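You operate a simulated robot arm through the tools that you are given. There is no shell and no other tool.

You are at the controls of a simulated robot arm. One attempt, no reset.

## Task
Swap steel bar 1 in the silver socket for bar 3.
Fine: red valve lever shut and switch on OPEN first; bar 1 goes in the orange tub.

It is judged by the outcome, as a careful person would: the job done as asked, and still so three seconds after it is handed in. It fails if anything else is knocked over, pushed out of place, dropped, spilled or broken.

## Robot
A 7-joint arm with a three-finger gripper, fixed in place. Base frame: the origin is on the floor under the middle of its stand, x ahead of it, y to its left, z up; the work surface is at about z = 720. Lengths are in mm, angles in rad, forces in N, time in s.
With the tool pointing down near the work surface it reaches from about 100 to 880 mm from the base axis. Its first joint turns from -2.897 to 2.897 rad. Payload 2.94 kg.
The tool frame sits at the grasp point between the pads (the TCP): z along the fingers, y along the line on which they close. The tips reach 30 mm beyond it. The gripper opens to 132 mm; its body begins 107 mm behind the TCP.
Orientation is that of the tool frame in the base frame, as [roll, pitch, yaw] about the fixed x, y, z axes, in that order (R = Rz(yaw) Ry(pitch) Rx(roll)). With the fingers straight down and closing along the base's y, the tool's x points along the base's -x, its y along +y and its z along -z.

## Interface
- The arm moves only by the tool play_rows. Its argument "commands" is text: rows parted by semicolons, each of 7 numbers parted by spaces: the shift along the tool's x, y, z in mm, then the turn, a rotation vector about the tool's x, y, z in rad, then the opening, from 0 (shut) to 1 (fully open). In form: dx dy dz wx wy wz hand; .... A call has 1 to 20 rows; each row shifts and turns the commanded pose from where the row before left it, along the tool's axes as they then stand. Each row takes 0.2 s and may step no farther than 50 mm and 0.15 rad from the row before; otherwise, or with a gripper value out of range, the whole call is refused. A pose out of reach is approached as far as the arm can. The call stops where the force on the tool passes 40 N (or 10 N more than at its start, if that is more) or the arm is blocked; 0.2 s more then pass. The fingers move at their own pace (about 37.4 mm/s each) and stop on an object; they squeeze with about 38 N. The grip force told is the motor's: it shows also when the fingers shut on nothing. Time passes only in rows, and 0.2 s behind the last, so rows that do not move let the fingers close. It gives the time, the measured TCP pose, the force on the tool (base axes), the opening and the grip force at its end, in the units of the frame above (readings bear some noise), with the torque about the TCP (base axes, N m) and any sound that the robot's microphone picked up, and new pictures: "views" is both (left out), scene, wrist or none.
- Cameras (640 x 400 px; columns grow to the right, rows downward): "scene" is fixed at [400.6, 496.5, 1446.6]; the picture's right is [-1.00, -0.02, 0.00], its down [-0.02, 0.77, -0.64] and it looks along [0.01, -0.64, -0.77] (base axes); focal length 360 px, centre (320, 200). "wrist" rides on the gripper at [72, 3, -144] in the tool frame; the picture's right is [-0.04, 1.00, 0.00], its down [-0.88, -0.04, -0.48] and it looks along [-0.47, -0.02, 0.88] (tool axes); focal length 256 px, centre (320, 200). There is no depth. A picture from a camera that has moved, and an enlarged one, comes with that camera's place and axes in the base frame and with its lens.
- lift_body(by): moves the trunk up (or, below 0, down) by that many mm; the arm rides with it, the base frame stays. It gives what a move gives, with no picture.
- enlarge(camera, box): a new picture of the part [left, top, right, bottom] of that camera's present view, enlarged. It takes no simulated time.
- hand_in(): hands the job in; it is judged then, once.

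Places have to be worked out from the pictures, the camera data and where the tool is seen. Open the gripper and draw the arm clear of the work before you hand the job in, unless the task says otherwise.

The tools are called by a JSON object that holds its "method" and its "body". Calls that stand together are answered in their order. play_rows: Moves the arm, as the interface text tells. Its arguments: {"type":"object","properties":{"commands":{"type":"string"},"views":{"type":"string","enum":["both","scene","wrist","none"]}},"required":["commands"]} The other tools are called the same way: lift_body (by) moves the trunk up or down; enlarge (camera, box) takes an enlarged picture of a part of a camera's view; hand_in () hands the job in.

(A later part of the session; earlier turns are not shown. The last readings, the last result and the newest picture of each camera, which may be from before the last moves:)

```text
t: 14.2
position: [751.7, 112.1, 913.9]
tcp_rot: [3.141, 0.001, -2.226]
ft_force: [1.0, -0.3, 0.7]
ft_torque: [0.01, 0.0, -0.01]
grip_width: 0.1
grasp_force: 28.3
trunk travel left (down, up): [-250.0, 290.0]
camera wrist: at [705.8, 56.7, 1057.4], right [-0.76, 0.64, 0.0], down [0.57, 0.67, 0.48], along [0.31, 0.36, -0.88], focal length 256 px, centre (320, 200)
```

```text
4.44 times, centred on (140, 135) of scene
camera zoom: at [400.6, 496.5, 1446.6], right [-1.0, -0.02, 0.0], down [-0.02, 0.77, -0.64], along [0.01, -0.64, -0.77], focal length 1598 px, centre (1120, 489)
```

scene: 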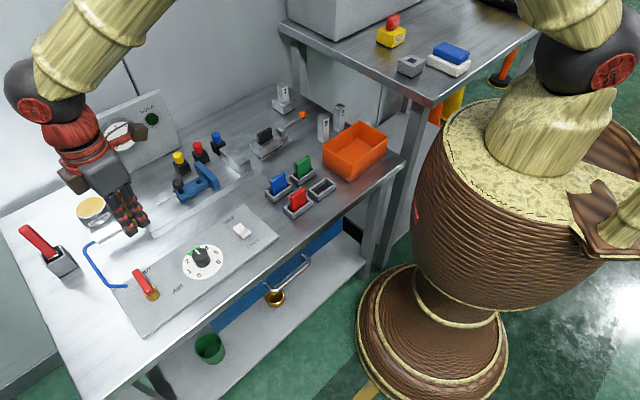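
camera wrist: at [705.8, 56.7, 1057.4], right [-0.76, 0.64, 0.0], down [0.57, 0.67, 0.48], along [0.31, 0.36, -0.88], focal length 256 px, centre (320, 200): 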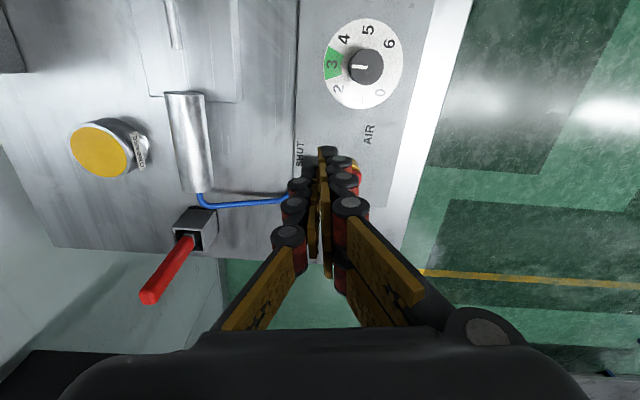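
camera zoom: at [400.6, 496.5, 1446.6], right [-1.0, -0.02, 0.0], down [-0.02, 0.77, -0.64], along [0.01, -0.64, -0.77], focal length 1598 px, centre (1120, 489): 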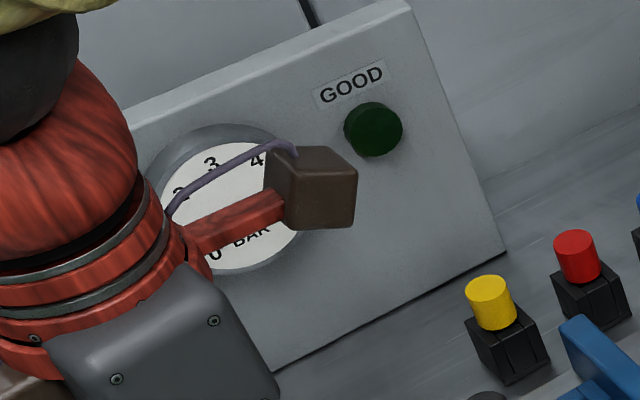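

The lever sits at SHUT and stays there. Next is the switch, with centre at about (592,14) and its OPEN end toward the bench front. I'll square the hand to the panel so the thumb will be the part pressing, and go to a viewing point above the OPEN end.

{"method": "play_rows", "body": {"commands": "0 0 0 0 0 0.13 0; 36.5 13.3 12.8 0 0 0 0; 36.5 13.3 12.8 0 0 0 0; 36.5 13.3 12.8 0 0 0 0; 36.5 13.3 12.8 0 0 0 0; 36.5 13.3 12.8 0 0 0 0; 0 0 0 0 0 0 0", "views": "both"}}

{"method": "enlarge", "body": {"camera": "scene", "box": [190, 190, 290, 260]}}

{"method": "enlarge", "body": {"camera": "wrist", "box": [220, 120, 420, 270]}}

{"method": "enlarge", "body": {"camera": "scene", "box": [80, 90, 200, 180]}}

```text
t: 15.8
position: [575.8, 30.8, 850.4]
tcp_rot: [3.141, 0.0, -2.359]
ft_force: [0.3, -0.6, -0.7]
ft_torque: [-0.01, -0.01, 0.0]
grip_width: 0.0
grasp_force: 28.5
trunk travel left (down, up): [-250.0, 290.0]
camera wrist: at [522.8, -18.1, 992.4], right [-0.67, 0.74, 0.0], down [0.65, 0.59, 0.48], along [0.35, 0.32, -0.88], focal length 256 px, centre (320, 200)
```

scene: 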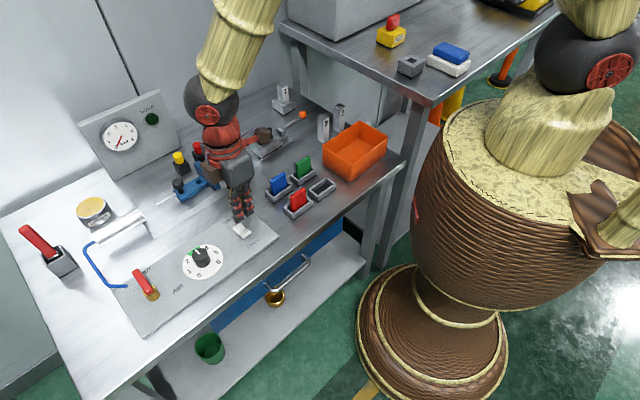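
wrist: 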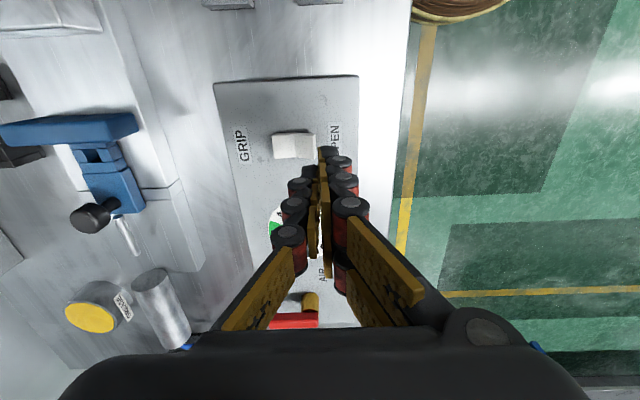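

```text
5.71 times, centred on (240, 225) of scene
camera zoom: at [400.6, 496.5, 1446.6], right [-1.0, -0.02, 0.0], down [-0.02, 0.77, -0.64], along [0.01, -0.64, -0.77], focal length 2055 px, centre (777, 57)
```

zoom: 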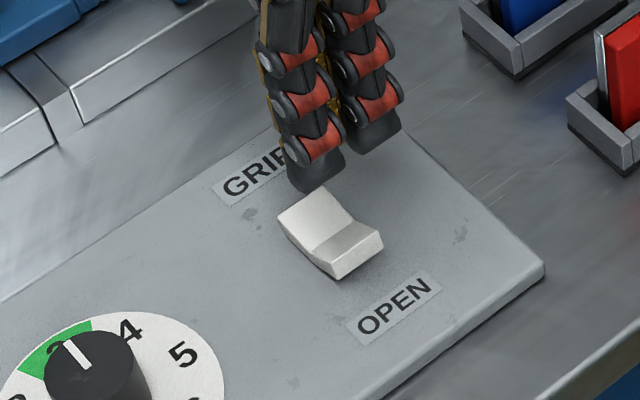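

```text
2.67 times, centred on (320, 195) of wrist
camera zoom: at [522.8, -18.1, 992.4], right [-0.67, 0.74, 0.0], down [0.65, 0.59, 0.48], along [0.35, 0.32, -0.88], focal length 683 px, centre (320, 213)
```

zoom: 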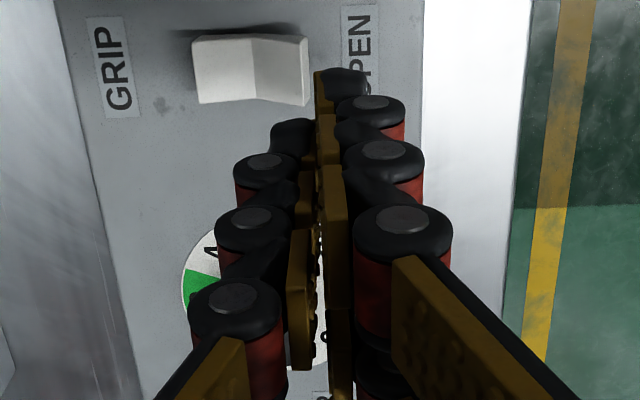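

```text
4.44 times, centred on (140, 135) of scene
camera zoom: at [400.6, 496.5, 1446.6], right [-1.0, -0.02, 0.0], down [-0.02, 0.77, -0.64], along [0.01, -0.64, -0.77], focal length 1598 px, centre (1120, 489)
```

zoom: 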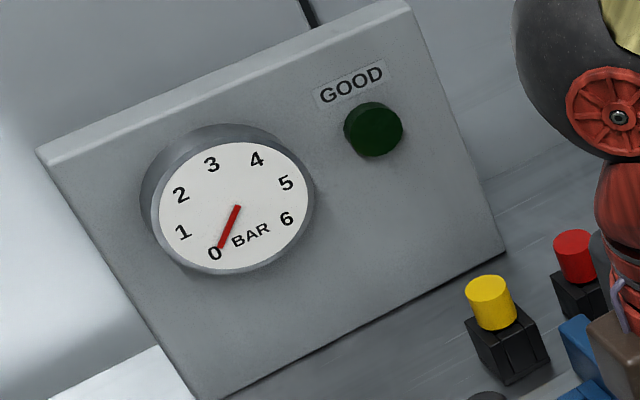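

The gauge now reads 0 bar. The rocker runs from its GRIP edge at (607,-2) through the middle at (592,13) to the OPEN edge at (577,26). The thumb tip sits just over the OPEN half, so I'll nudge slightly and descend to just above it.

{"method": "play_rows", "body": {"commands": "1.8 -2 20 0 0 0 0; 0 0 20 0 0 0 0; 0 0 15 0 0 0 0; 0 0 0 0 0 0 0", "views": "both"}}

{"method": "enlarge", "body": {"camera": "scene", "box": [190, 190, 290, 260]}}

{"method": "enlarge", "body": {"camera": "wrist", "box": [220, 100, 420, 250]}}

```text
t: 16.8
position: [575.2, 28.3, 795.6]
tcp_rot: [-3.141, -0.001, -2.356]
ft_force: [0.4, 0.3, -0.3]
ft_torque: [0.02, -0.03, -0.02]
grip_width: 0.1
grasp_force: 28.3
trunk travel left (down, up): [-250.0, 290.0]
camera wrist: at [523.1, -19.7, 937.8], right [-0.67, 0.74, 0.0], down [0.65, 0.59, 0.48], along [0.35, 0.32, -0.88], focal length 256 px, centre (320, 200)
```

scene: 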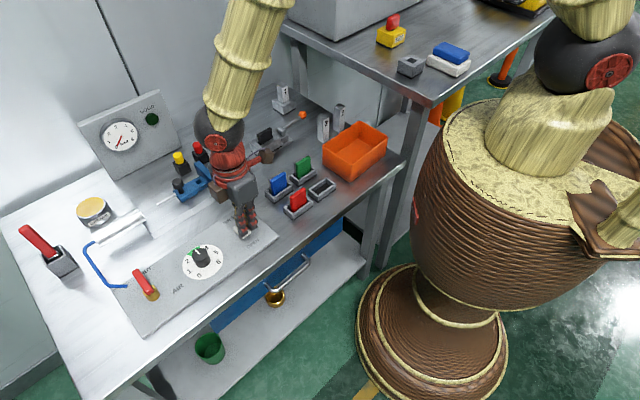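
wrist: 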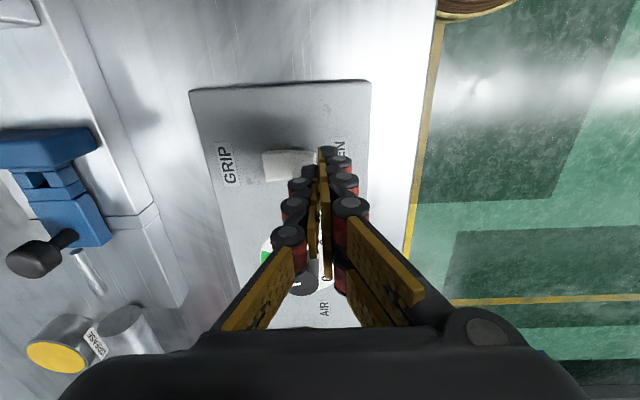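

```text
5.71 times, centred on (240, 225) of scene
camera zoom: at [400.6, 496.5, 1446.6], right [-1.0, -0.02, 0.0], down [-0.02, 0.77, -0.64], along [0.01, -0.64, -0.77], focal length 2055 px, centre (777, 57)
```

zoom: 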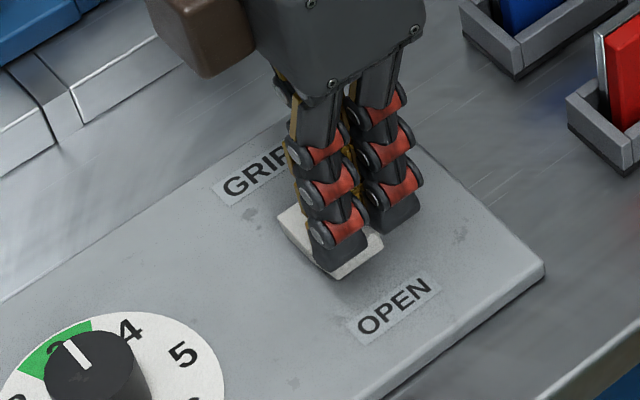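

```text
2.67 times, centred on (320, 175) of wrist
camera zoom: at [523.1, -19.7, 937.8], right [-0.67, 0.74, 0.0], down [0.65, 0.59, 0.48], along [0.35, 0.32, -0.88], focal length 683 px, centre (320, 267)
```

zoom: 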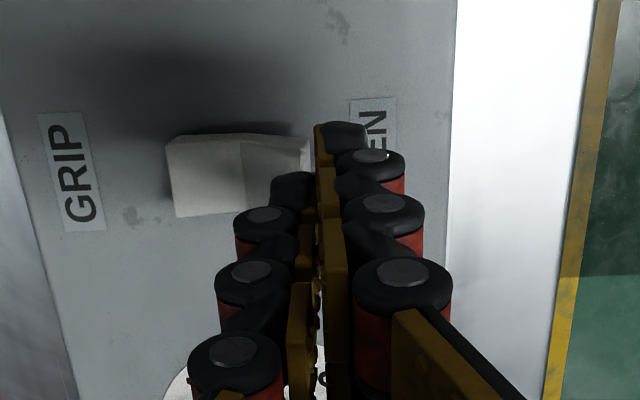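

The thumb tip is over the OPEN half, and the other fingers are past the rocker's end. I'll press down slowly.

{"method": "play_rows", "body": {"commands": "0 0 3 0 0 0 0; 0 0 3 0 0 0 0; 0 0 3 0 0 0 0; 0 0 3 0 0 0 0; 0 0 0 0 0 0 0", "views": "both"}}

{"method": "enlarge", "body": {"camera": "wrist", "box": [220, 100, 420, 250]}}

{"method": "enlarge", "body": {"camera": "scene", "box": [190, 190, 290, 260]}}

```text
t: 18.0
position: [576.2, 29.7, 783.3]
tcp_rot: [-3.141, 0.001, -2.357]
ft_force: [-0.6, 0.8, 0.5]
ft_torque: [0.01, 0.02, 0.02]
grip_width: 0.1
grasp_force: 28.7
trunk travel left (down, up): [-250.0, 290.0]
camera wrist: at [523.0, -19.9, 925.8], right [-0.67, 0.74, 0.0], down [0.65, 0.59, 0.48], along [0.35, 0.32, -0.88], focal length 256 px, centre (320, 200)
```

scene: 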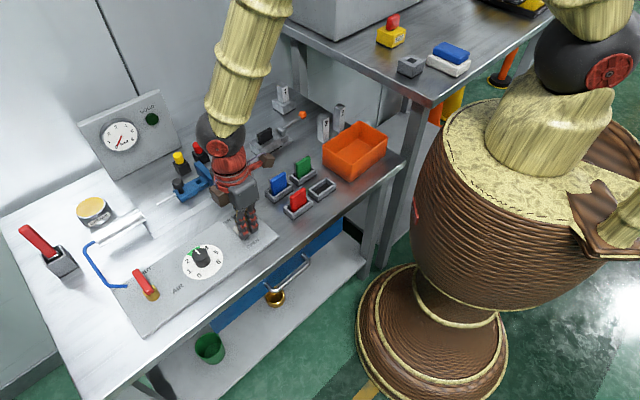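
wrist: 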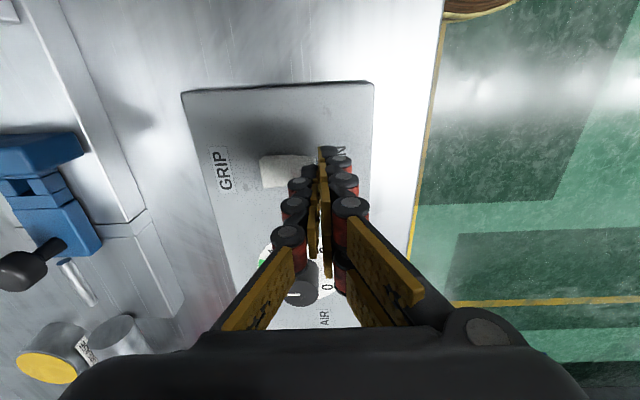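

```text
2.67 times, centred on (320, 175) of wrist
camera zoom: at [523.0, -19.9, 925.8], right [-0.67, 0.74, 0.0], down [0.65, 0.59, 0.48], along [0.35, 0.32, -0.88], focal length 683 px, centre (320, 267)
```

zoom: 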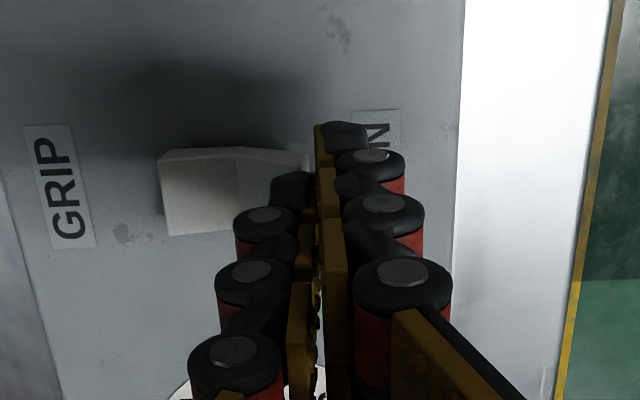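

```text
5.71 times, centred on (240, 225) of scene
camera zoom: at [400.6, 496.5, 1446.6], right [-1.0, -0.02, 0.0], down [-0.02, 0.77, -0.64], along [0.01, -0.64, -0.77], focal length 2055 px, centre (777, 57)
```

zoom: 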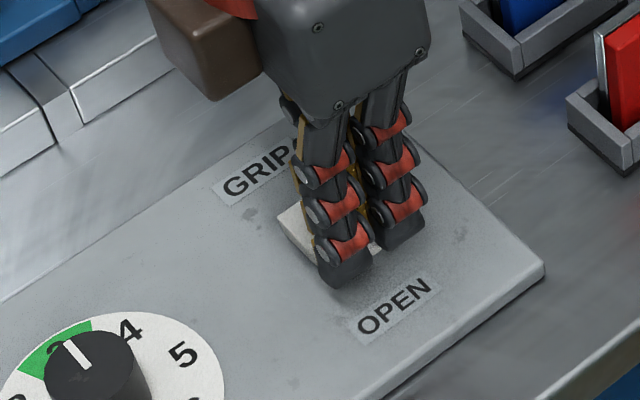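

No contact yet at tip z≈753. I'll continue in 2 mm steps.

{"method": "play_rows", "body": {"commands": "0 0 2 0 0 0 0; 0 0 2 0 0 0 0; 0 0 2 0 0 0 0; 0 0 0 0 0 0 0", "views": "wrist"}}

{"method": "enlarge", "body": {"camera": "wrist", "box": [220, 100, 420, 250]}}

{"method": "enlarge", "body": {"camera": "scene", "box": [190, 190, 290, 260]}}

```text
t: 19.0
position: [575.6, 29.2, 778.3]
tcp_rot: [-3.141, 0.0, -2.358]
ft_force: [-0.2, -0.2, 0.8]
ft_torque: [-0.01, 0.02, 0.02]
grip_width: 0.0
grasp_force: 28.3
trunk travel left (down, up): [-250.0, 290.0]
camera wrist: at [522.8, -19.8, 920.4], right [-0.67, 0.74, 0.0], down [0.65, 0.59, 0.48], along [0.35, 0.32, -0.88], focal length 256 px, centre (320, 200)
```

wrist: 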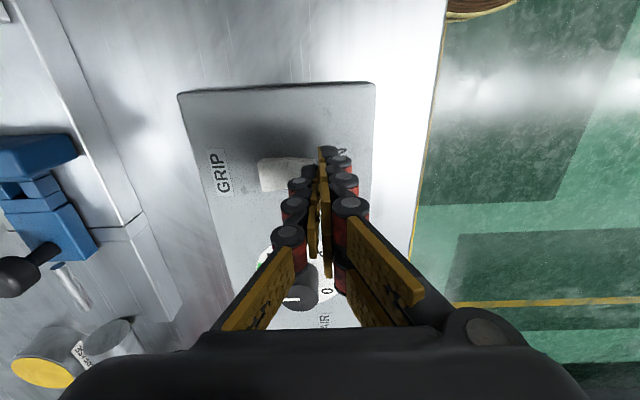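

```text
2.67 times, centred on (320, 175) of wrist
camera zoom: at [522.8, -19.8, 920.4], right [-0.67, 0.74, 0.0], down [0.65, 0.59, 0.48], along [0.35, 0.32, -0.88], focal length 683 px, centre (320, 267)
```

zoom: 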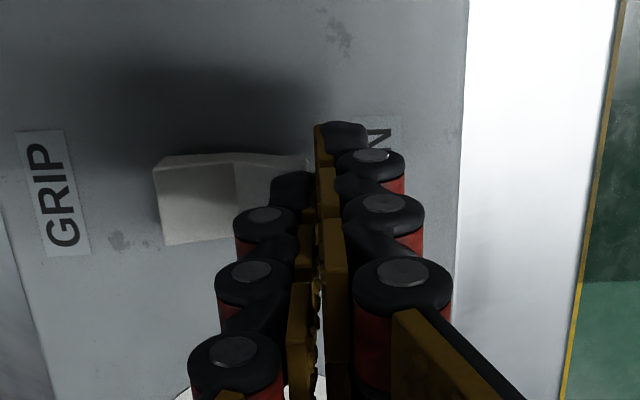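

```text
5.71 times, centred on (240, 225) of scene
camera zoom: at [400.6, 496.5, 1446.6], right [-1.0, -0.02, 0.0], down [-0.02, 0.77, -0.64], along [0.01, -0.64, -0.77], focal length 2055 px, centre (777, 57)
```

zoom: 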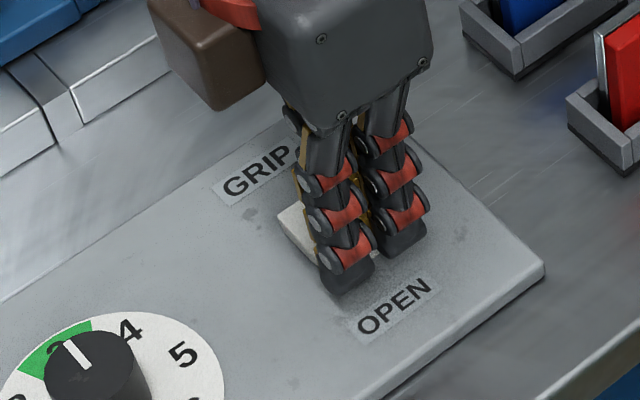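

Still free at tip z≈748. Continuing slowly.

{"method": "play_rows", "body": {"commands": "0 0 2 0 0 0 0; 0 0 2 0 0 0 0; 0 0 0 0 0 0 0", "views": "wrist"}}

{"method": "enlarge", "body": {"camera": "wrist", "box": [220, 100, 420, 250]}}

{"method": "enlarge", "body": {"camera": "scene", "box": [190, 190, 290, 260]}}

```text
t: 19.8
position: [575.4, 30.1, 773.8]
tcp_rot: [3.141, 0.001, -2.359]
ft_force: [-2.8, 4.2, 1.7]
ft_torque: [0.14, 0.05, 0.03]
grip_width: 0.0
grasp_force: 28.6
trunk travel left (down, up): [-250.0, 290.0]
camera wrist: at [522.1, -19.2, 916.5], right [-0.67, 0.74, 0.0], down [0.65, 0.59, 0.48], along [0.35, 0.32, -0.88], focal length 256 px, centre (320, 200)
```

wrist: 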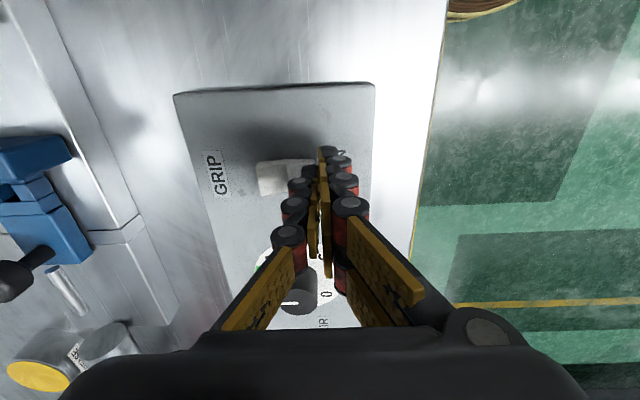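

```text
2.67 times, centred on (320, 175) of wrist
camera zoom: at [522.1, -19.2, 916.5], right [-0.67, 0.74, 0.0], down [0.65, 0.59, 0.48], along [0.35, 0.32, -0.88], focal length 683 px, centre (320, 267)
```

zoom: 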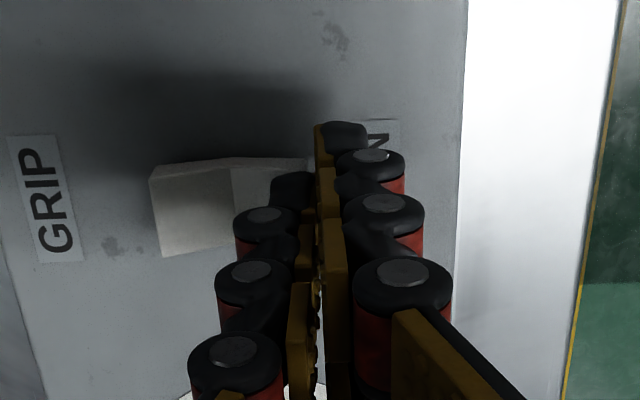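

```text
5.71 times, centred on (240, 225) of scene
camera zoom: at [400.6, 496.5, 1446.6], right [-1.0, -0.02, 0.0], down [-0.02, 0.77, -0.64], along [0.01, -0.64, -0.77], focal length 2055 px, centre (777, 57)
```

zoom: 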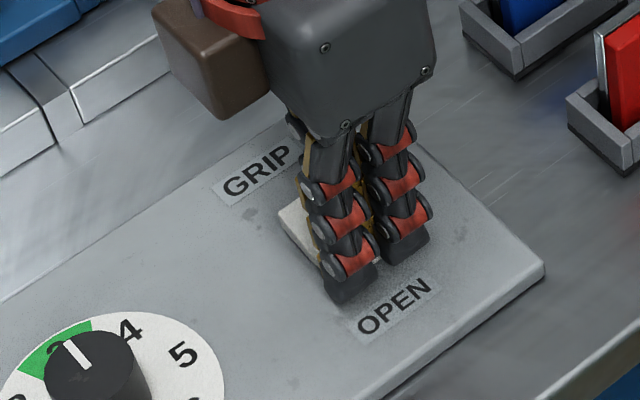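

The reaction is mostly sideways toward the front, so the rocker's edge is catching in the crease between thumb and fingers. I'll raise slightly, shift 6 mm toward the front so the thumb tip centres on the edge, and press again.

{"method": "play_rows", "body": {"commands": "0 0 -8 0 0 0 0; 0 6 0 0 0 0 0; 0 0 5 0 0 0 0; 0 0 2 0 0 0 0; 0 0 2 0 0 0 0; 0 0 0 0 0 0 0", "views": "wrist"}}

{"method": "enlarge", "body": {"camera": "wrist", "box": [220, 100, 420, 250]}}

{"method": "enlarge", "body": {"camera": "scene", "box": [190, 190, 290, 260]}}

```text
t: 21.2
position: [570.0, 33.5, 772.7]
tcp_rot: [-3.14, -0.004, -2.359]
ft_force: [-11.5, 10.7, 10.2]
ft_torque: [0.19, 0.16, 0.02]
grip_width: 0.0
grasp_force: 28.3
trunk travel left (down, up): [-250.0, 290.0]
camera wrist: at [517.0, -14.5, 916.0], right [-0.68, 0.74, 0.0], down [0.65, 0.59, 0.47], along [0.35, 0.32, -0.88], focal length 256 px, centre (320, 200)
```

wrist: 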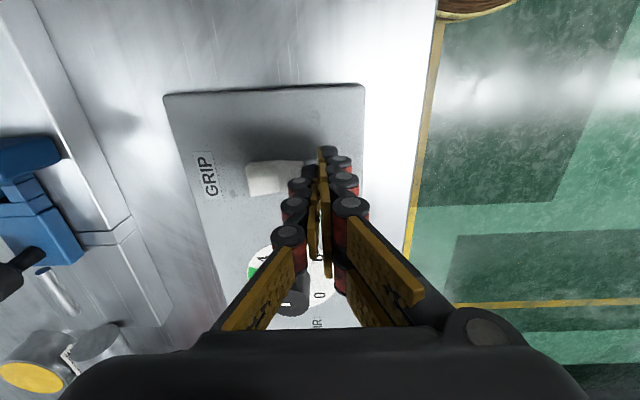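

```text
2.67 times, centred on (320, 175) of wrist
camera zoom: at [517.0, -14.5, 916.0], right [-0.68, 0.74, 0.0], down [0.65, 0.59, 0.47], along [0.35, 0.32, -0.88], focal length 683 px, centre (320, 267)
```

zoom: 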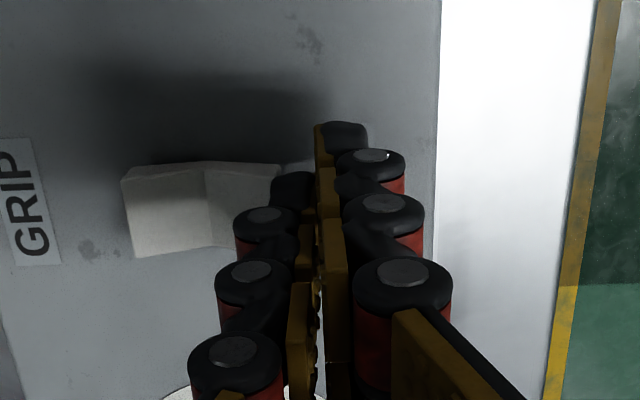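

```text
5.71 times, centred on (240, 225) of scene
camera zoom: at [400.6, 496.5, 1446.6], right [-1.0, -0.02, 0.0], down [-0.02, 0.77, -0.64], along [0.01, -0.64, -0.77], focal length 2055 px, centre (777, 57)
```

zoom: 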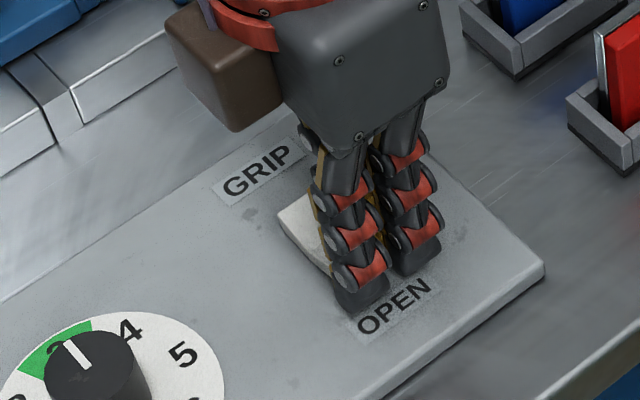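

The edge is now too near the thumb's outer corner, so the push is slanted. I'll raise, come back 4.5 mm so the edge sits under the middle of the thumb tip, and press again.

{"method": "play_rows", "body": {"commands": "0 0 -8 0 0 0 0; 0 -4.5 0 0 0 0 0; 0 0 4 0 0 0 0; 0 0 2 0 0 0 0; 0 0 2 0 0 0 0; 0 0 0 0 0 0 0", "views": "wrist"}}

{"method": "enlarge", "body": {"camera": "wrist", "box": [220, 100, 420, 250]}}

{"method": "enlarge", "body": {"camera": "scene", "box": [190, 190, 290, 260]}}

```text
t: 22.6
position: [575.5, 29.6, 772.2]
tcp_rot: [3.141, 0.0, -2.359]
ft_force: [0.2, -0.6, -0.3]
ft_torque: [0.02, 0.0, 0.02]
grip_width: 0.0
grasp_force: 28.0
trunk travel left (down, up): [-250.0, 290.0]
camera wrist: at [521.9, -19.0, 914.8], right [-0.67, 0.74, 0.0], down [0.65, 0.59, 0.48], along [0.35, 0.32, -0.88], focal length 256 px, centre (320, 200)
```

wrist: 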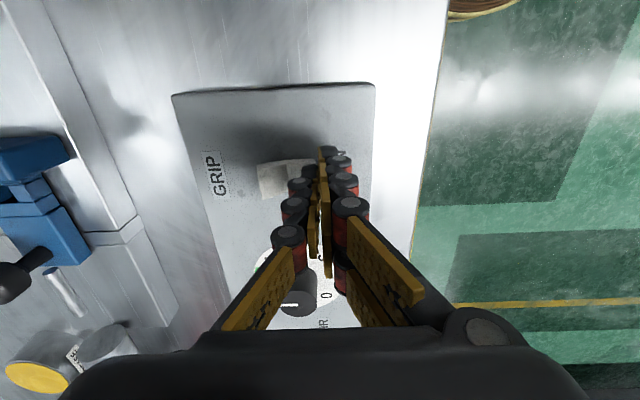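

```text
2.67 times, centred on (320, 175) of wrist
camera zoom: at [521.9, -19.0, 914.8], right [-0.67, 0.74, 0.0], down [0.65, 0.59, 0.48], along [0.35, 0.32, -0.88], focal length 683 px, centre (320, 267)
```

zoom: 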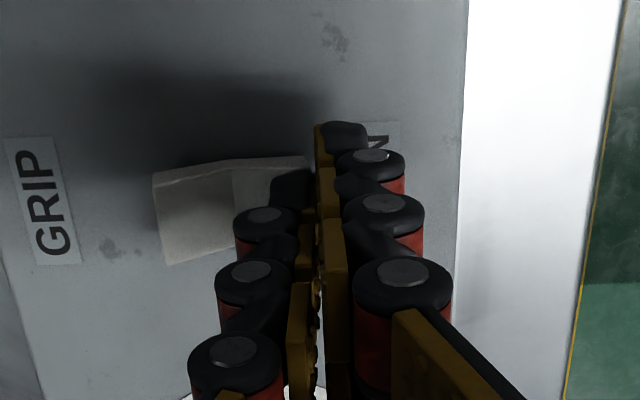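

```text
5.71 times, centred on (240, 225) of scene
camera zoom: at [400.6, 496.5, 1446.6], right [-1.0, -0.02, 0.0], down [-0.02, 0.77, -0.64], along [0.01, -0.64, -0.77], focal length 2055 px, centre (777, 57)
```

zoom: 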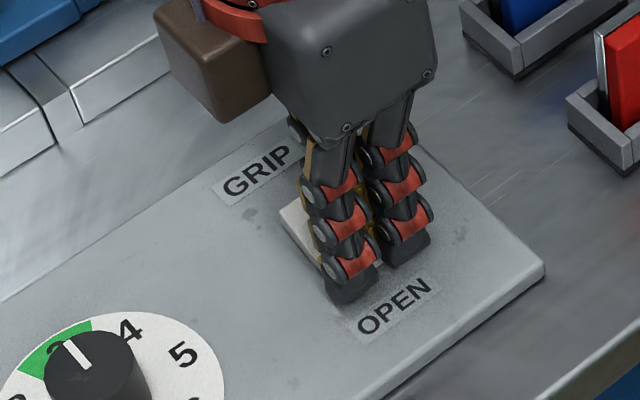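

The force is now zero at a lower height and the GRIP face looks changed, so the rocker may have flipped. I'll raise the hand to look.

{"method": "play_rows", "body": {"commands": "0 0 -30 0 0 0 0; 0 0 -40 0 0 0 0; 20 20 -20 0 0 0 0; 0 0 0 0 0 0 0", "views": "both"}}

{"method": "enlarge", "body": {"camera": "wrist", "box": [220, 80, 380, 200]}}

{"method": "enlarge", "body": {"camera": "scene", "box": [205, 200, 295, 260]}}

```text
t: 23.6
position: [546.9, 30.2, 862.6]
tcp_rot: [3.141, 0.001, -2.357]
ft_force: [-0.6, -0.5, 0.2]
ft_torque: [-0.01, -0.05, 0.02]
grip_width: 0.0
grasp_force: 28.1
trunk travel left (down, up): [-250.0, 290.0]
camera wrist: at [493.4, -18.6, 1005.7], right [-0.67, 0.74, 0.0], down [0.65, 0.59, 0.48], along [0.35, 0.32, -0.88], focal length 256 px, centre (320, 200)
```

scene: 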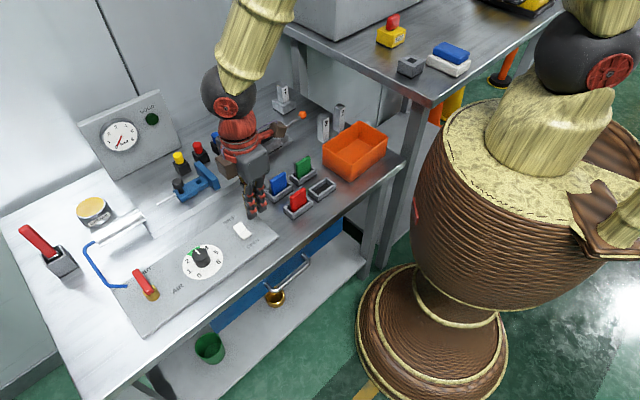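
wrist: 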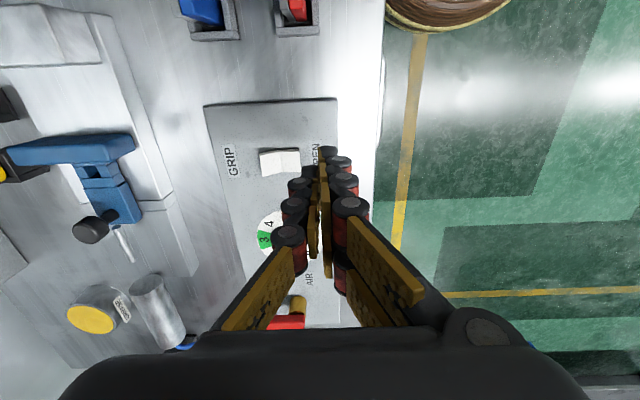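

```text
3.33 times, centred on (300, 140) of wrist
camera zoom: at [493.4, -18.6, 1005.7], right [-0.67, 0.74, 0.0], down [0.65, 0.59, 0.48], along [0.35, 0.32, -0.88], focal length 853 px, centre (387, 400)
```

zoom: 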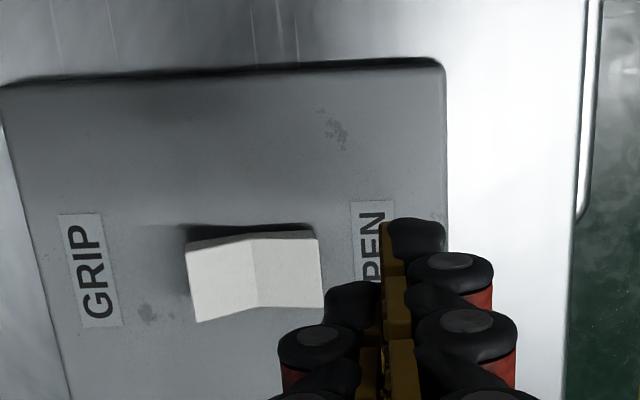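

```text
6.67 times, centred on (250, 230) of scene
camera zoom: at [400.6, 496.5, 1446.6], right [-1.0, -0.02, 0.0], down [-0.02, 0.77, -0.64], along [0.01, -0.64, -0.77], focal length 2398 px, centre (787, 0)
```

zoom: 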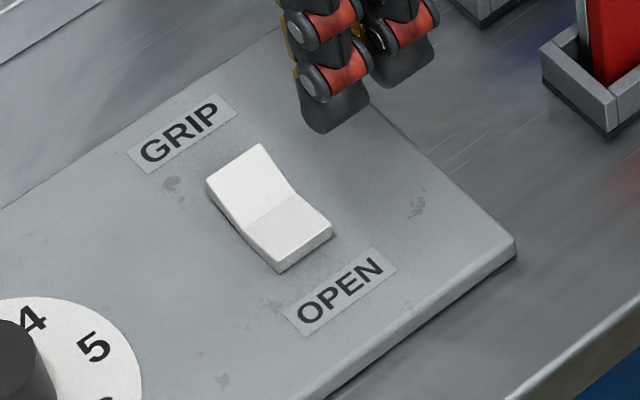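

The rocker has tipped: the GRIP end is now raised and the OPEN end is down, though it may not be fully seated. I'll press the OPEN end again, a little deeper, to make sure it's against its stop.

{"method": "play_rows", "body": {"commands": "-20 -20 20 0 0 0 0; 0 0 40 0 0 0 0; 0 0 26 0 0 0 0; 0 0 2 0 0 0 0; 0 0 2 0 0 0 0; 0 0 2 0 0 0 0; 0 0 0 0 0 0 0", "views": "wrist"}}

{"method": "enlarge", "body": {"camera": "wrist", "box": [220, 100, 420, 250]}}

```text
t: 25.2
position: [574.6, 29.9, 770.9]
tcp_rot: [-3.141, 0.0, -2.359]
ft_force: [0.0, 0.1, -0.4]
ft_torque: [0.0, -0.01, 0.0]
grip_width: 0.0
grasp_force: 28.7
trunk travel left (down, up): [-250.0, 290.0]
camera wrist: at [522.0, -18.9, 913.4], right [-0.67, 0.74, 0.0], down [0.65, 0.59, 0.48], along [0.35, 0.32, -0.88], focal length 256 px, centre (320, 200)
```

wrist: 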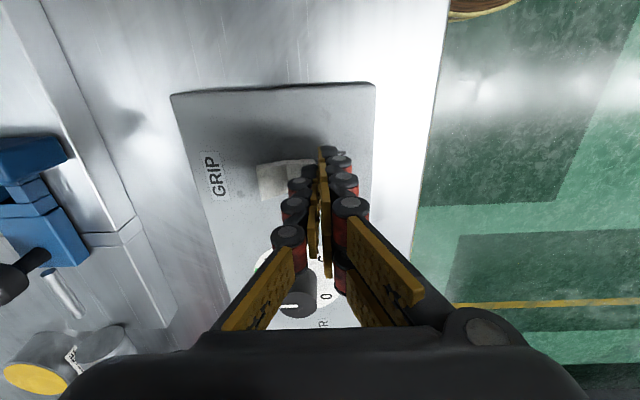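

```text
2.67 times, centred on (320, 175) of wrist
camera zoom: at [522.0, -18.9, 913.4], right [-0.67, 0.74, 0.0], down [0.65, 0.59, 0.48], along [0.35, 0.32, -0.88], focal length 683 px, centre (320, 267)
```

zoom: 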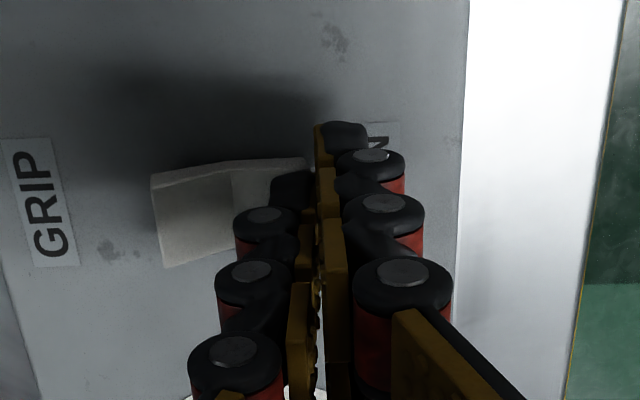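

{"method": "play_rows", "body": {"commands": "0 0 2 0 0 0 0; 0 0 2 0 0 0 0; 0 0 2 0 0 0 0; 0 0 0 0 0 0 0", "views": "wrist"}}

{"method": "enlarge", "body": {"camera": "wrist", "box": [220, 100, 420, 250]}}

```text
t: 25.9
position: [577.2, 30.0, 770.0]
tcp_rot: [-3.137, 0.005, -2.357]
ft_force: [-3.7, -1.1, 17.3]
ft_torque: [-0.22, 0.23, -0.12]
grip_width: 6.1
grasp_force: 28.3
trunk travel left (down, up): [-250.0, 290.0]
stopped in row 3: the force on the tool passed its limit at 43 N (the readings are from after the stop); the commanded pose is now the measured one
camera wrist: at [523.5, -19.0, 912.3], right [-0.67, 0.74, 0.0], down [0.65, 0.59, 0.48], along [0.36, 0.32, -0.88], focal length 256 px, centre (320, 200)
```

wrist: 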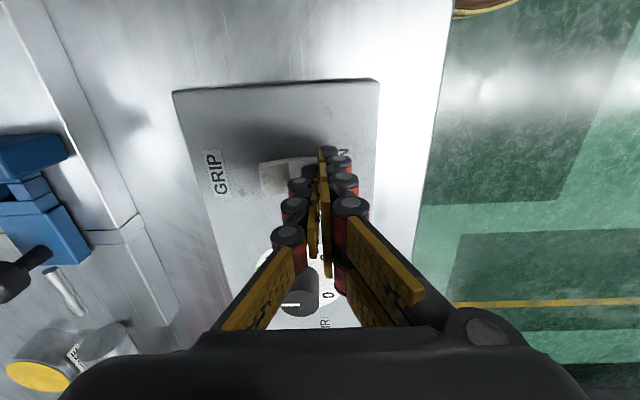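

```text
2.67 times, centred on (320, 175) of wrist
camera zoom: at [523.5, -19.0, 912.3], right [-0.67, 0.74, 0.0], down [0.65, 0.59, 0.48], along [0.36, 0.32, -0.88], focal length 683 px, centre (320, 267)
```

zoom: 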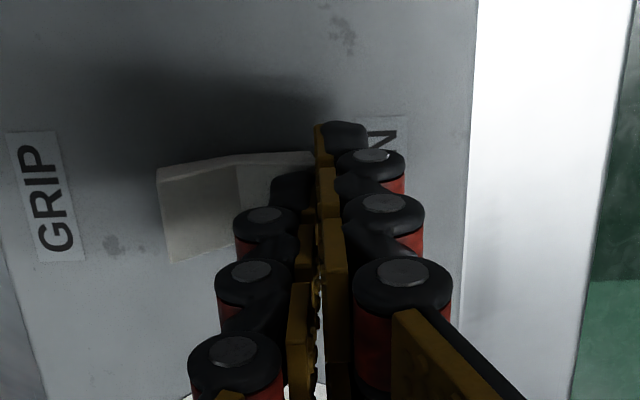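

A firm stop at 43 N means the OPEN end is pressed home. I'll rise and verify.

{"method": "play_rows", "body": {"commands": "0 0 -30 0 0 0 0; 0 0 -45 0 0 0 0; 40 10 -20 0 0 0 0; 40 10 -20 0 0 0 0; 0 0 0 0 0 0 0", "views": "both"}}

{"method": "enlarge", "body": {"camera": "wrist", "box": [240, 120, 400, 240]}}

{"method": "enlarge", "body": {"camera": "scene", "box": [205, 200, 295, 260]}}

{"method": "enlarge", "body": {"camera": "scene", "box": [240, 70, 360, 160]}}

```text
t: 27.1
position: [505.3, -13.5, 883.0]
tcp_rot: [-3.14, 0.001, -2.356]
ft_force: [0.6, 0.4, 0.1]
ft_torque: [0.03, 0.0, 0.01]
grip_width: 0.0
grasp_force: 28.2
trunk travel left (down, up): [-250.0, 290.0]
camera wrist: at [451.4, -62.0, 1025.2], right [-0.67, 0.74, 0.0], down [0.65, 0.59, 0.48], along [0.35, 0.32, -0.88], focal length 256 px, centre (320, 200)
```

scene: 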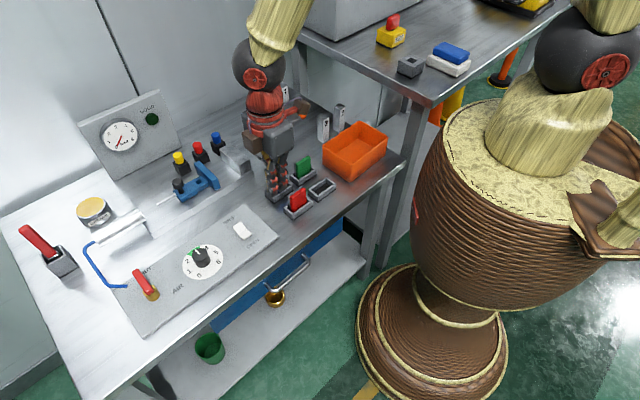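
wrist: 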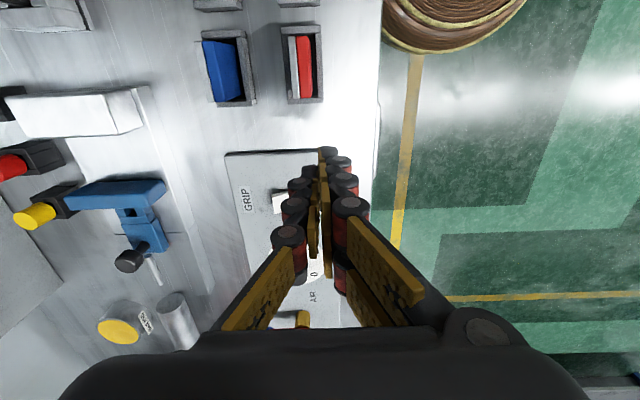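

```text
3.33 times, centred on (320, 180) of wrist
camera zoom: at [451.4, -62.0, 1025.2], right [-0.67, 0.74, 0.0], down [0.65, 0.59, 0.48], along [0.35, 0.32, -0.88], focal length 853 px, centre (320, 267)
```

zoom: 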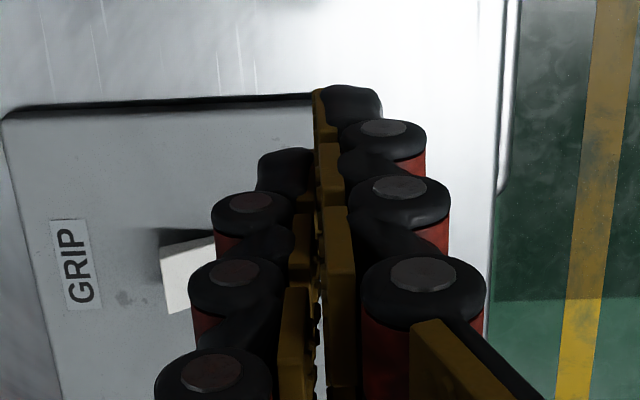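

```text
6.67 times, centred on (250, 230) of scene
camera zoom: at [400.6, 496.5, 1446.6], right [-1.0, -0.02, 0.0], down [-0.02, 0.77, -0.64], along [0.01, -0.64, -0.77], focal length 2398 px, centre (787, 0)
```

zoom: 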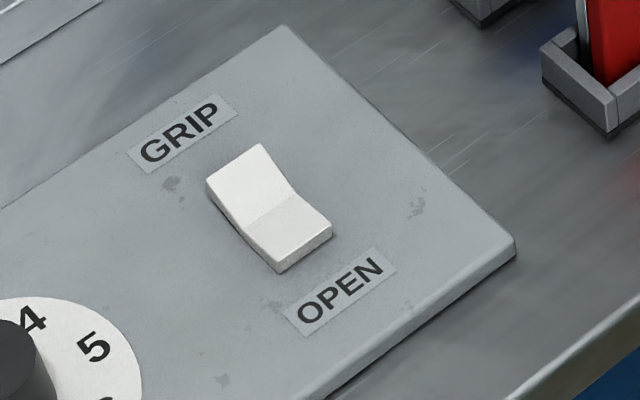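

```text
4.44 times, centred on (300, 115) of scene
camera zoom: at [400.6, 496.5, 1446.6], right [-1.0, -0.02, 0.0], down [-0.02, 0.77, -0.64], along [0.01, -0.64, -0.77], focal length 1598 px, centre (409, 578)
```

zoom: 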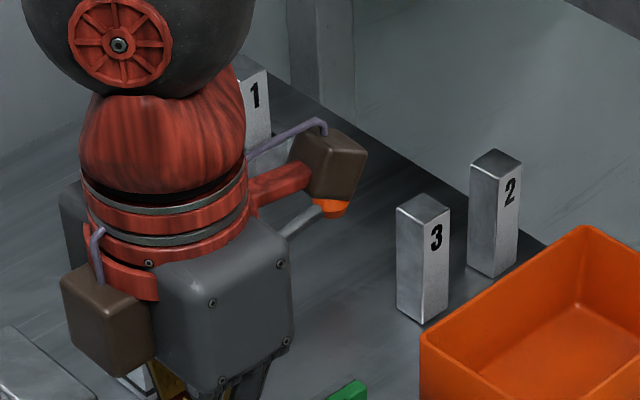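

The rocker is unchanged after the firm press, so it's fully on OPEN, and the gauge is at 0. Next is bar 1: I'll rise, open the hand, and travel high over to a viewing point near the socket.

{"method": "play_rows", "body": {"commands": "0 0 -40 0 0 0 0; 32.3 -34.6 -5 0 0 0 0.5; 32.3 -34.6 -5 0 0 0 0.7; 32.3 -34.6 -5 0 0 0 1; 32.3 -34.6 -5 0 0 0 1; 32.3 -34.6 -5 0 0 0 1; 32.3 -34.6 -5 0 0 0 1; 32.3 -34.6 -5 0 0 0 1; 32.3 -34.6 -2 0 0 0 1; 0 0 0 0 0 0 1", "views": "both"}}

{"method": "enlarge", "body": {"camera": "wrist", "box": [160, 0, 480, 200]}}

{"method": "enlarge", "body": {"camera": "scene", "box": [220, 50, 400, 170]}}

```text
t: 29.4
position: [518.1, -392.7, 960.2]
tcp_rot: [-3.139, 0.002, -2.36]
ft_force: [-0.5, -0.9, 0.2]
ft_torque: [0.03, -0.01, -0.03]
grip_width: 131.6
grasp_force: 0.1
trunk travel left (down, up): [-250.0, 290.0]
camera wrist: at [463.9, -441.4, 1101.9], right [-0.67, 0.74, 0.0], down [0.65, 0.59, 0.48], along [0.35, 0.32, -0.88], focal length 256 px, centre (320, 200)
```

scene: 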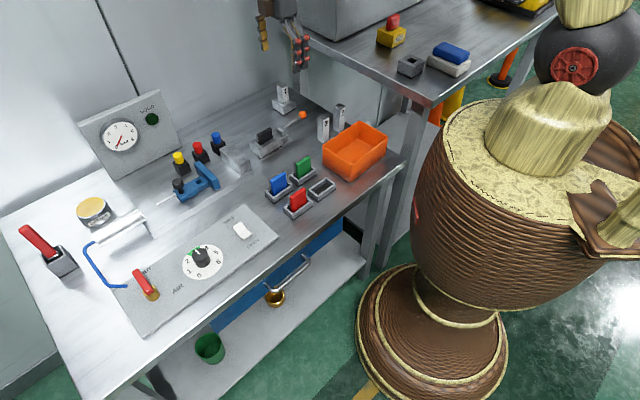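
wrist: 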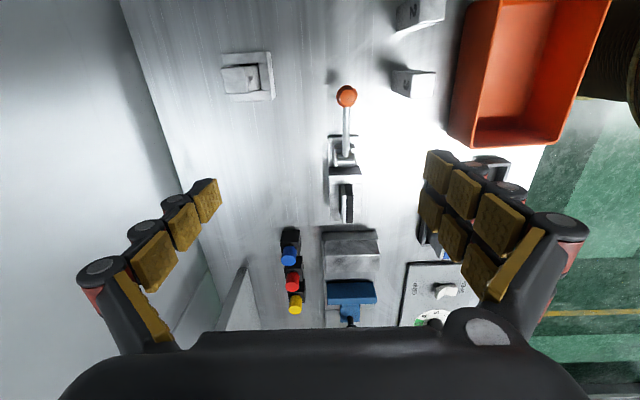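

```text
2.00 times, centred on (320, 100) of wrist
camera zoom: at [463.9, -441.4, 1101.9], right [-0.67, 0.74, 0.0], down [0.65, 0.59, 0.48], along [0.35, 0.32, -0.88], focal length 512 px, centre (320, 400)
```

zoom: 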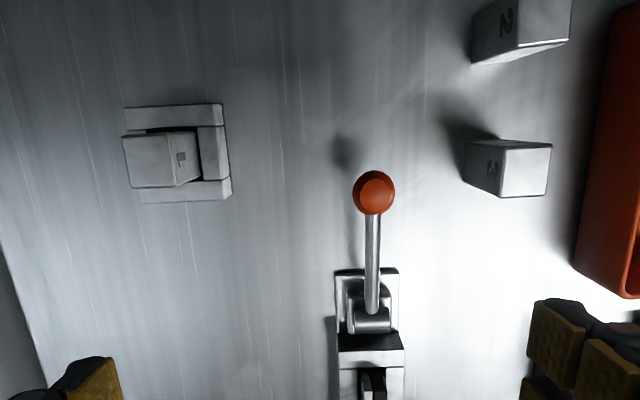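

```text
3.33 times, centred on (310, 110) of scene
camera zoom: at [400.6, 496.5, 1446.6], right [-1.0, -0.02, 0.0], down [-0.02, 0.77, -0.64], along [0.01, -0.64, -0.77], focal length 1199 px, centre (353, 500)
```

zoom: 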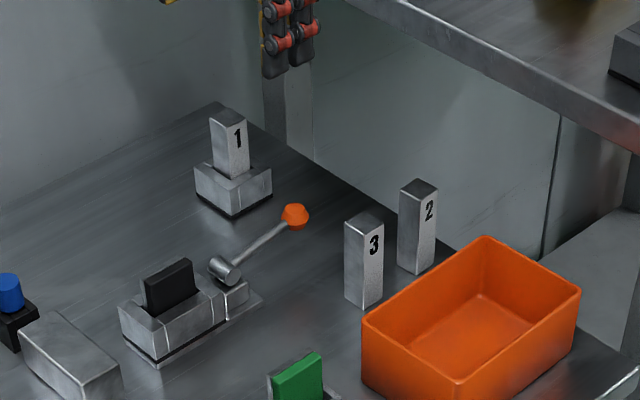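

This view is very helpful. By triangulation, bar 1's top is at about (537,-496), bar 3's at about (406.5,-345.5), bar 2's at about (361,-391), and the orange toggle ball at about (468,-393,778). I'll narrow the hand to about 60 mm and move above bar 1.

{"method": "play_rows", "body": {"commands": "19.7 -28.9 20 0 0 0 0.45; 19.7 -28.9 20 0 0 0 0.45; 19.8 -28.9 20 0 0 0 0.45; 0 0 0 0 0 0 0.45; 0 0 0 0 0 0 0.45; 0 0 0 0 0 0 0.45; 0 0 0 0 0 0 0.45", "views": "both"}}

{"method": "enlarge", "body": {"camera": "wrist", "box": [220, 80, 420, 230]}}

{"method": "enlarge", "body": {"camera": "scene", "box": [220, 20, 360, 130]}}

```text
t: 30.9
position: [537.1, -494.1, 898.9]
tcp_rot: [-3.14, 0.002, -2.359]
ft_force: [-0.4, 0.0, -0.4]
ft_torque: [-0.02, 0.0, 0.02]
grip_width: 59.5
grasp_force: 0.1
trunk travel left (down, up): [-250.0, 290.0]
camera wrist: at [484.6, -542.4, 1041.7], right [-0.67, 0.74, 0.0], down [0.65, 0.59, 0.48], along [0.35, 0.32, -0.88], focal length 256 px, centre (320, 200)
```

scene: 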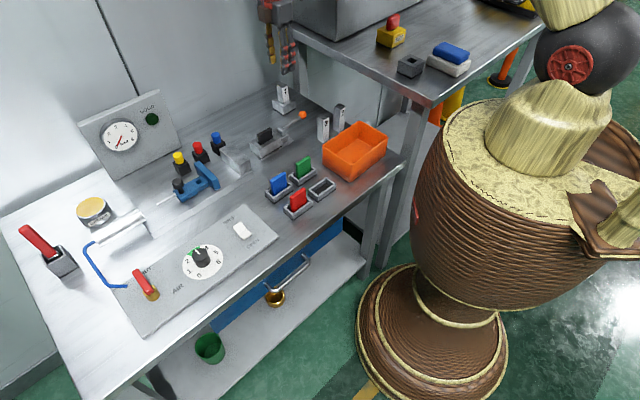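
wrist: 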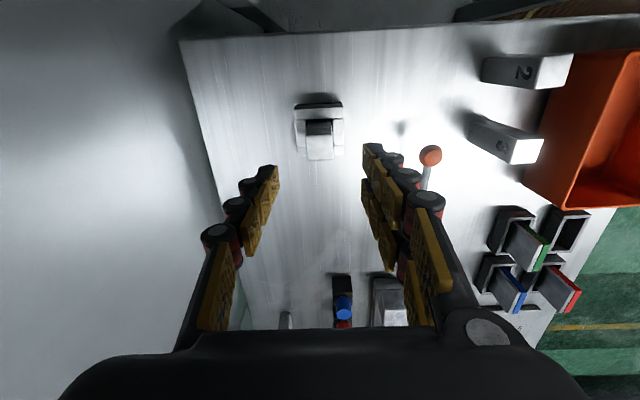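

```text
2.67 times, centred on (320, 155) of wrist
camera zoom: at [484.6, -542.4, 1041.7], right [-0.67, 0.74, 0.0], down [0.65, 0.59, 0.48], along [0.35, 0.32, -0.88], focal length 683 px, centre (320, 320)
```

zoom: 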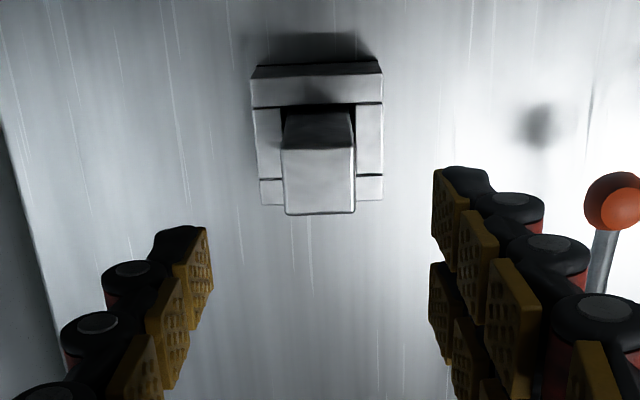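

```text
3.64 times, centred on (290, 75) of scene
camera zoom: at [400.6, 496.5, 1446.6], right [-1.0, -0.02, 0.0], down [-0.02, 0.77, -0.64], along [0.01, -0.64, -0.77], focal length 1308 px, centre (429, 654)
```

zoom: 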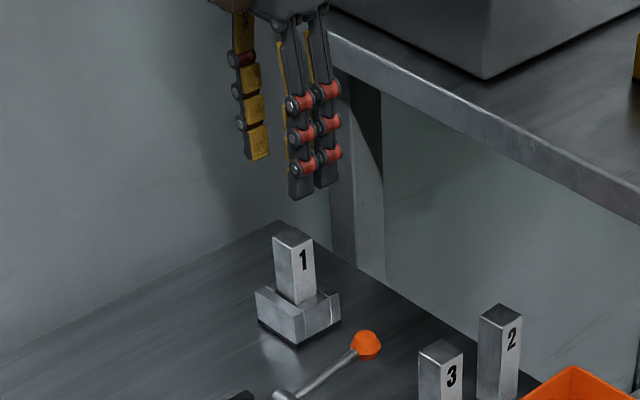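

The hand is centred over bar 1, which is 25 mm square. The socket top is about z 753 and the bar top about 805. I'll descend partway and check alignment from both cameras.

{"method": "play_rows", "body": {"commands": "0 0 25 0 0 0 0.45; 0 0 25 0 0 0 0.45; 0 0 25 0 0 0 0.45; 0 0 13 0 0 0 0.45; 0 0 0 0 0 0 0.45", "views": "both"}}

{"method": "enlarge", "body": {"camera": "wrist", "box": [220, 80, 420, 230]}}

{"method": "enlarge", "body": {"camera": "scene", "box": [240, 60, 330, 120]}}

```text
t: 32.1
position: [536.7, -495.1, 811.1]
tcp_rot: [-3.14, 0.001, -2.358]
ft_force: [-0.3, 0.9, 0.6]
ft_torque: [0.04, 0.02, 0.03]
grip_width: 59.5
grasp_force: 0.1
trunk travel left (down, up): [-250.0, 290.0]
camera wrist: at [483.8, -543.1, 954.1], right [-0.67, 0.74, 0.0], down [0.65, 0.59, 0.48], along [0.35, 0.32, -0.88], focal length 256 px, centre (320, 200)
```

scene: 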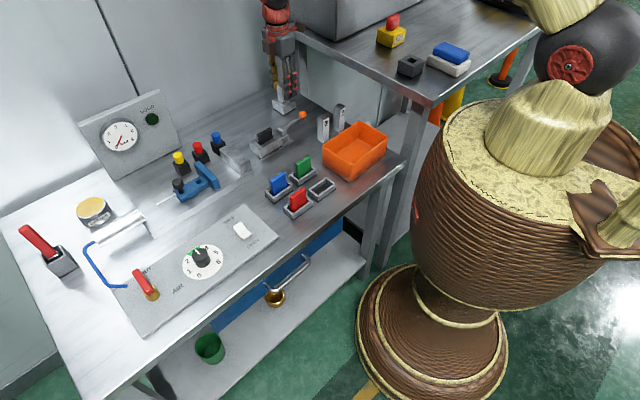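
wrist: 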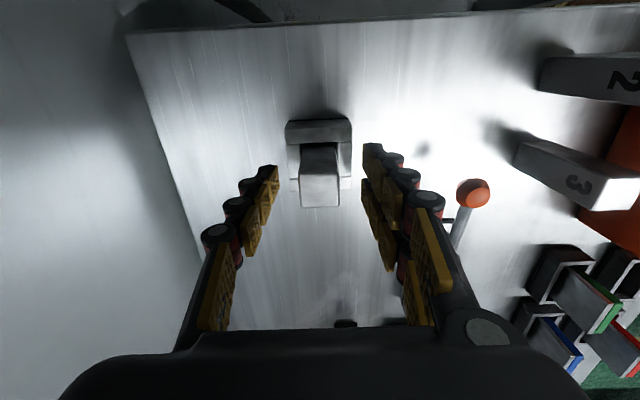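

```text
2.67 times, centred on (320, 155) of wrist
camera zoom: at [483.8, -543.1, 954.1], right [-0.67, 0.74, 0.0], down [0.65, 0.59, 0.48], along [0.35, 0.32, -0.88], focal length 683 px, centre (320, 320)
```

zoom: 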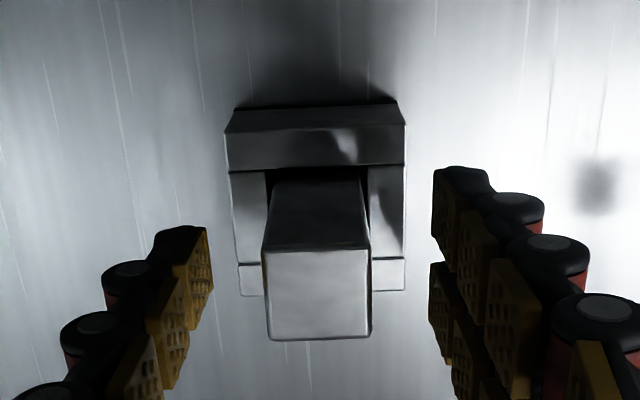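

```text
6.67 times, centred on (285, 90) of scene
camera zoom: at [400.6, 496.5, 1446.6], right [-1.0, -0.02, 0.0], down [-0.02, 0.77, -0.64], along [0.01, -0.64, -0.77], focal length 2398 px, centre (553, 933)
```

zoom: 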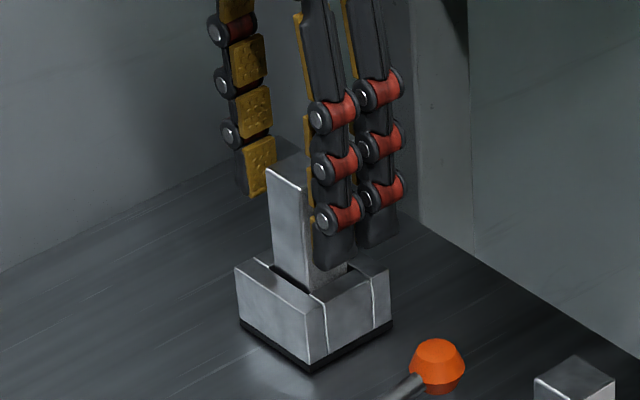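

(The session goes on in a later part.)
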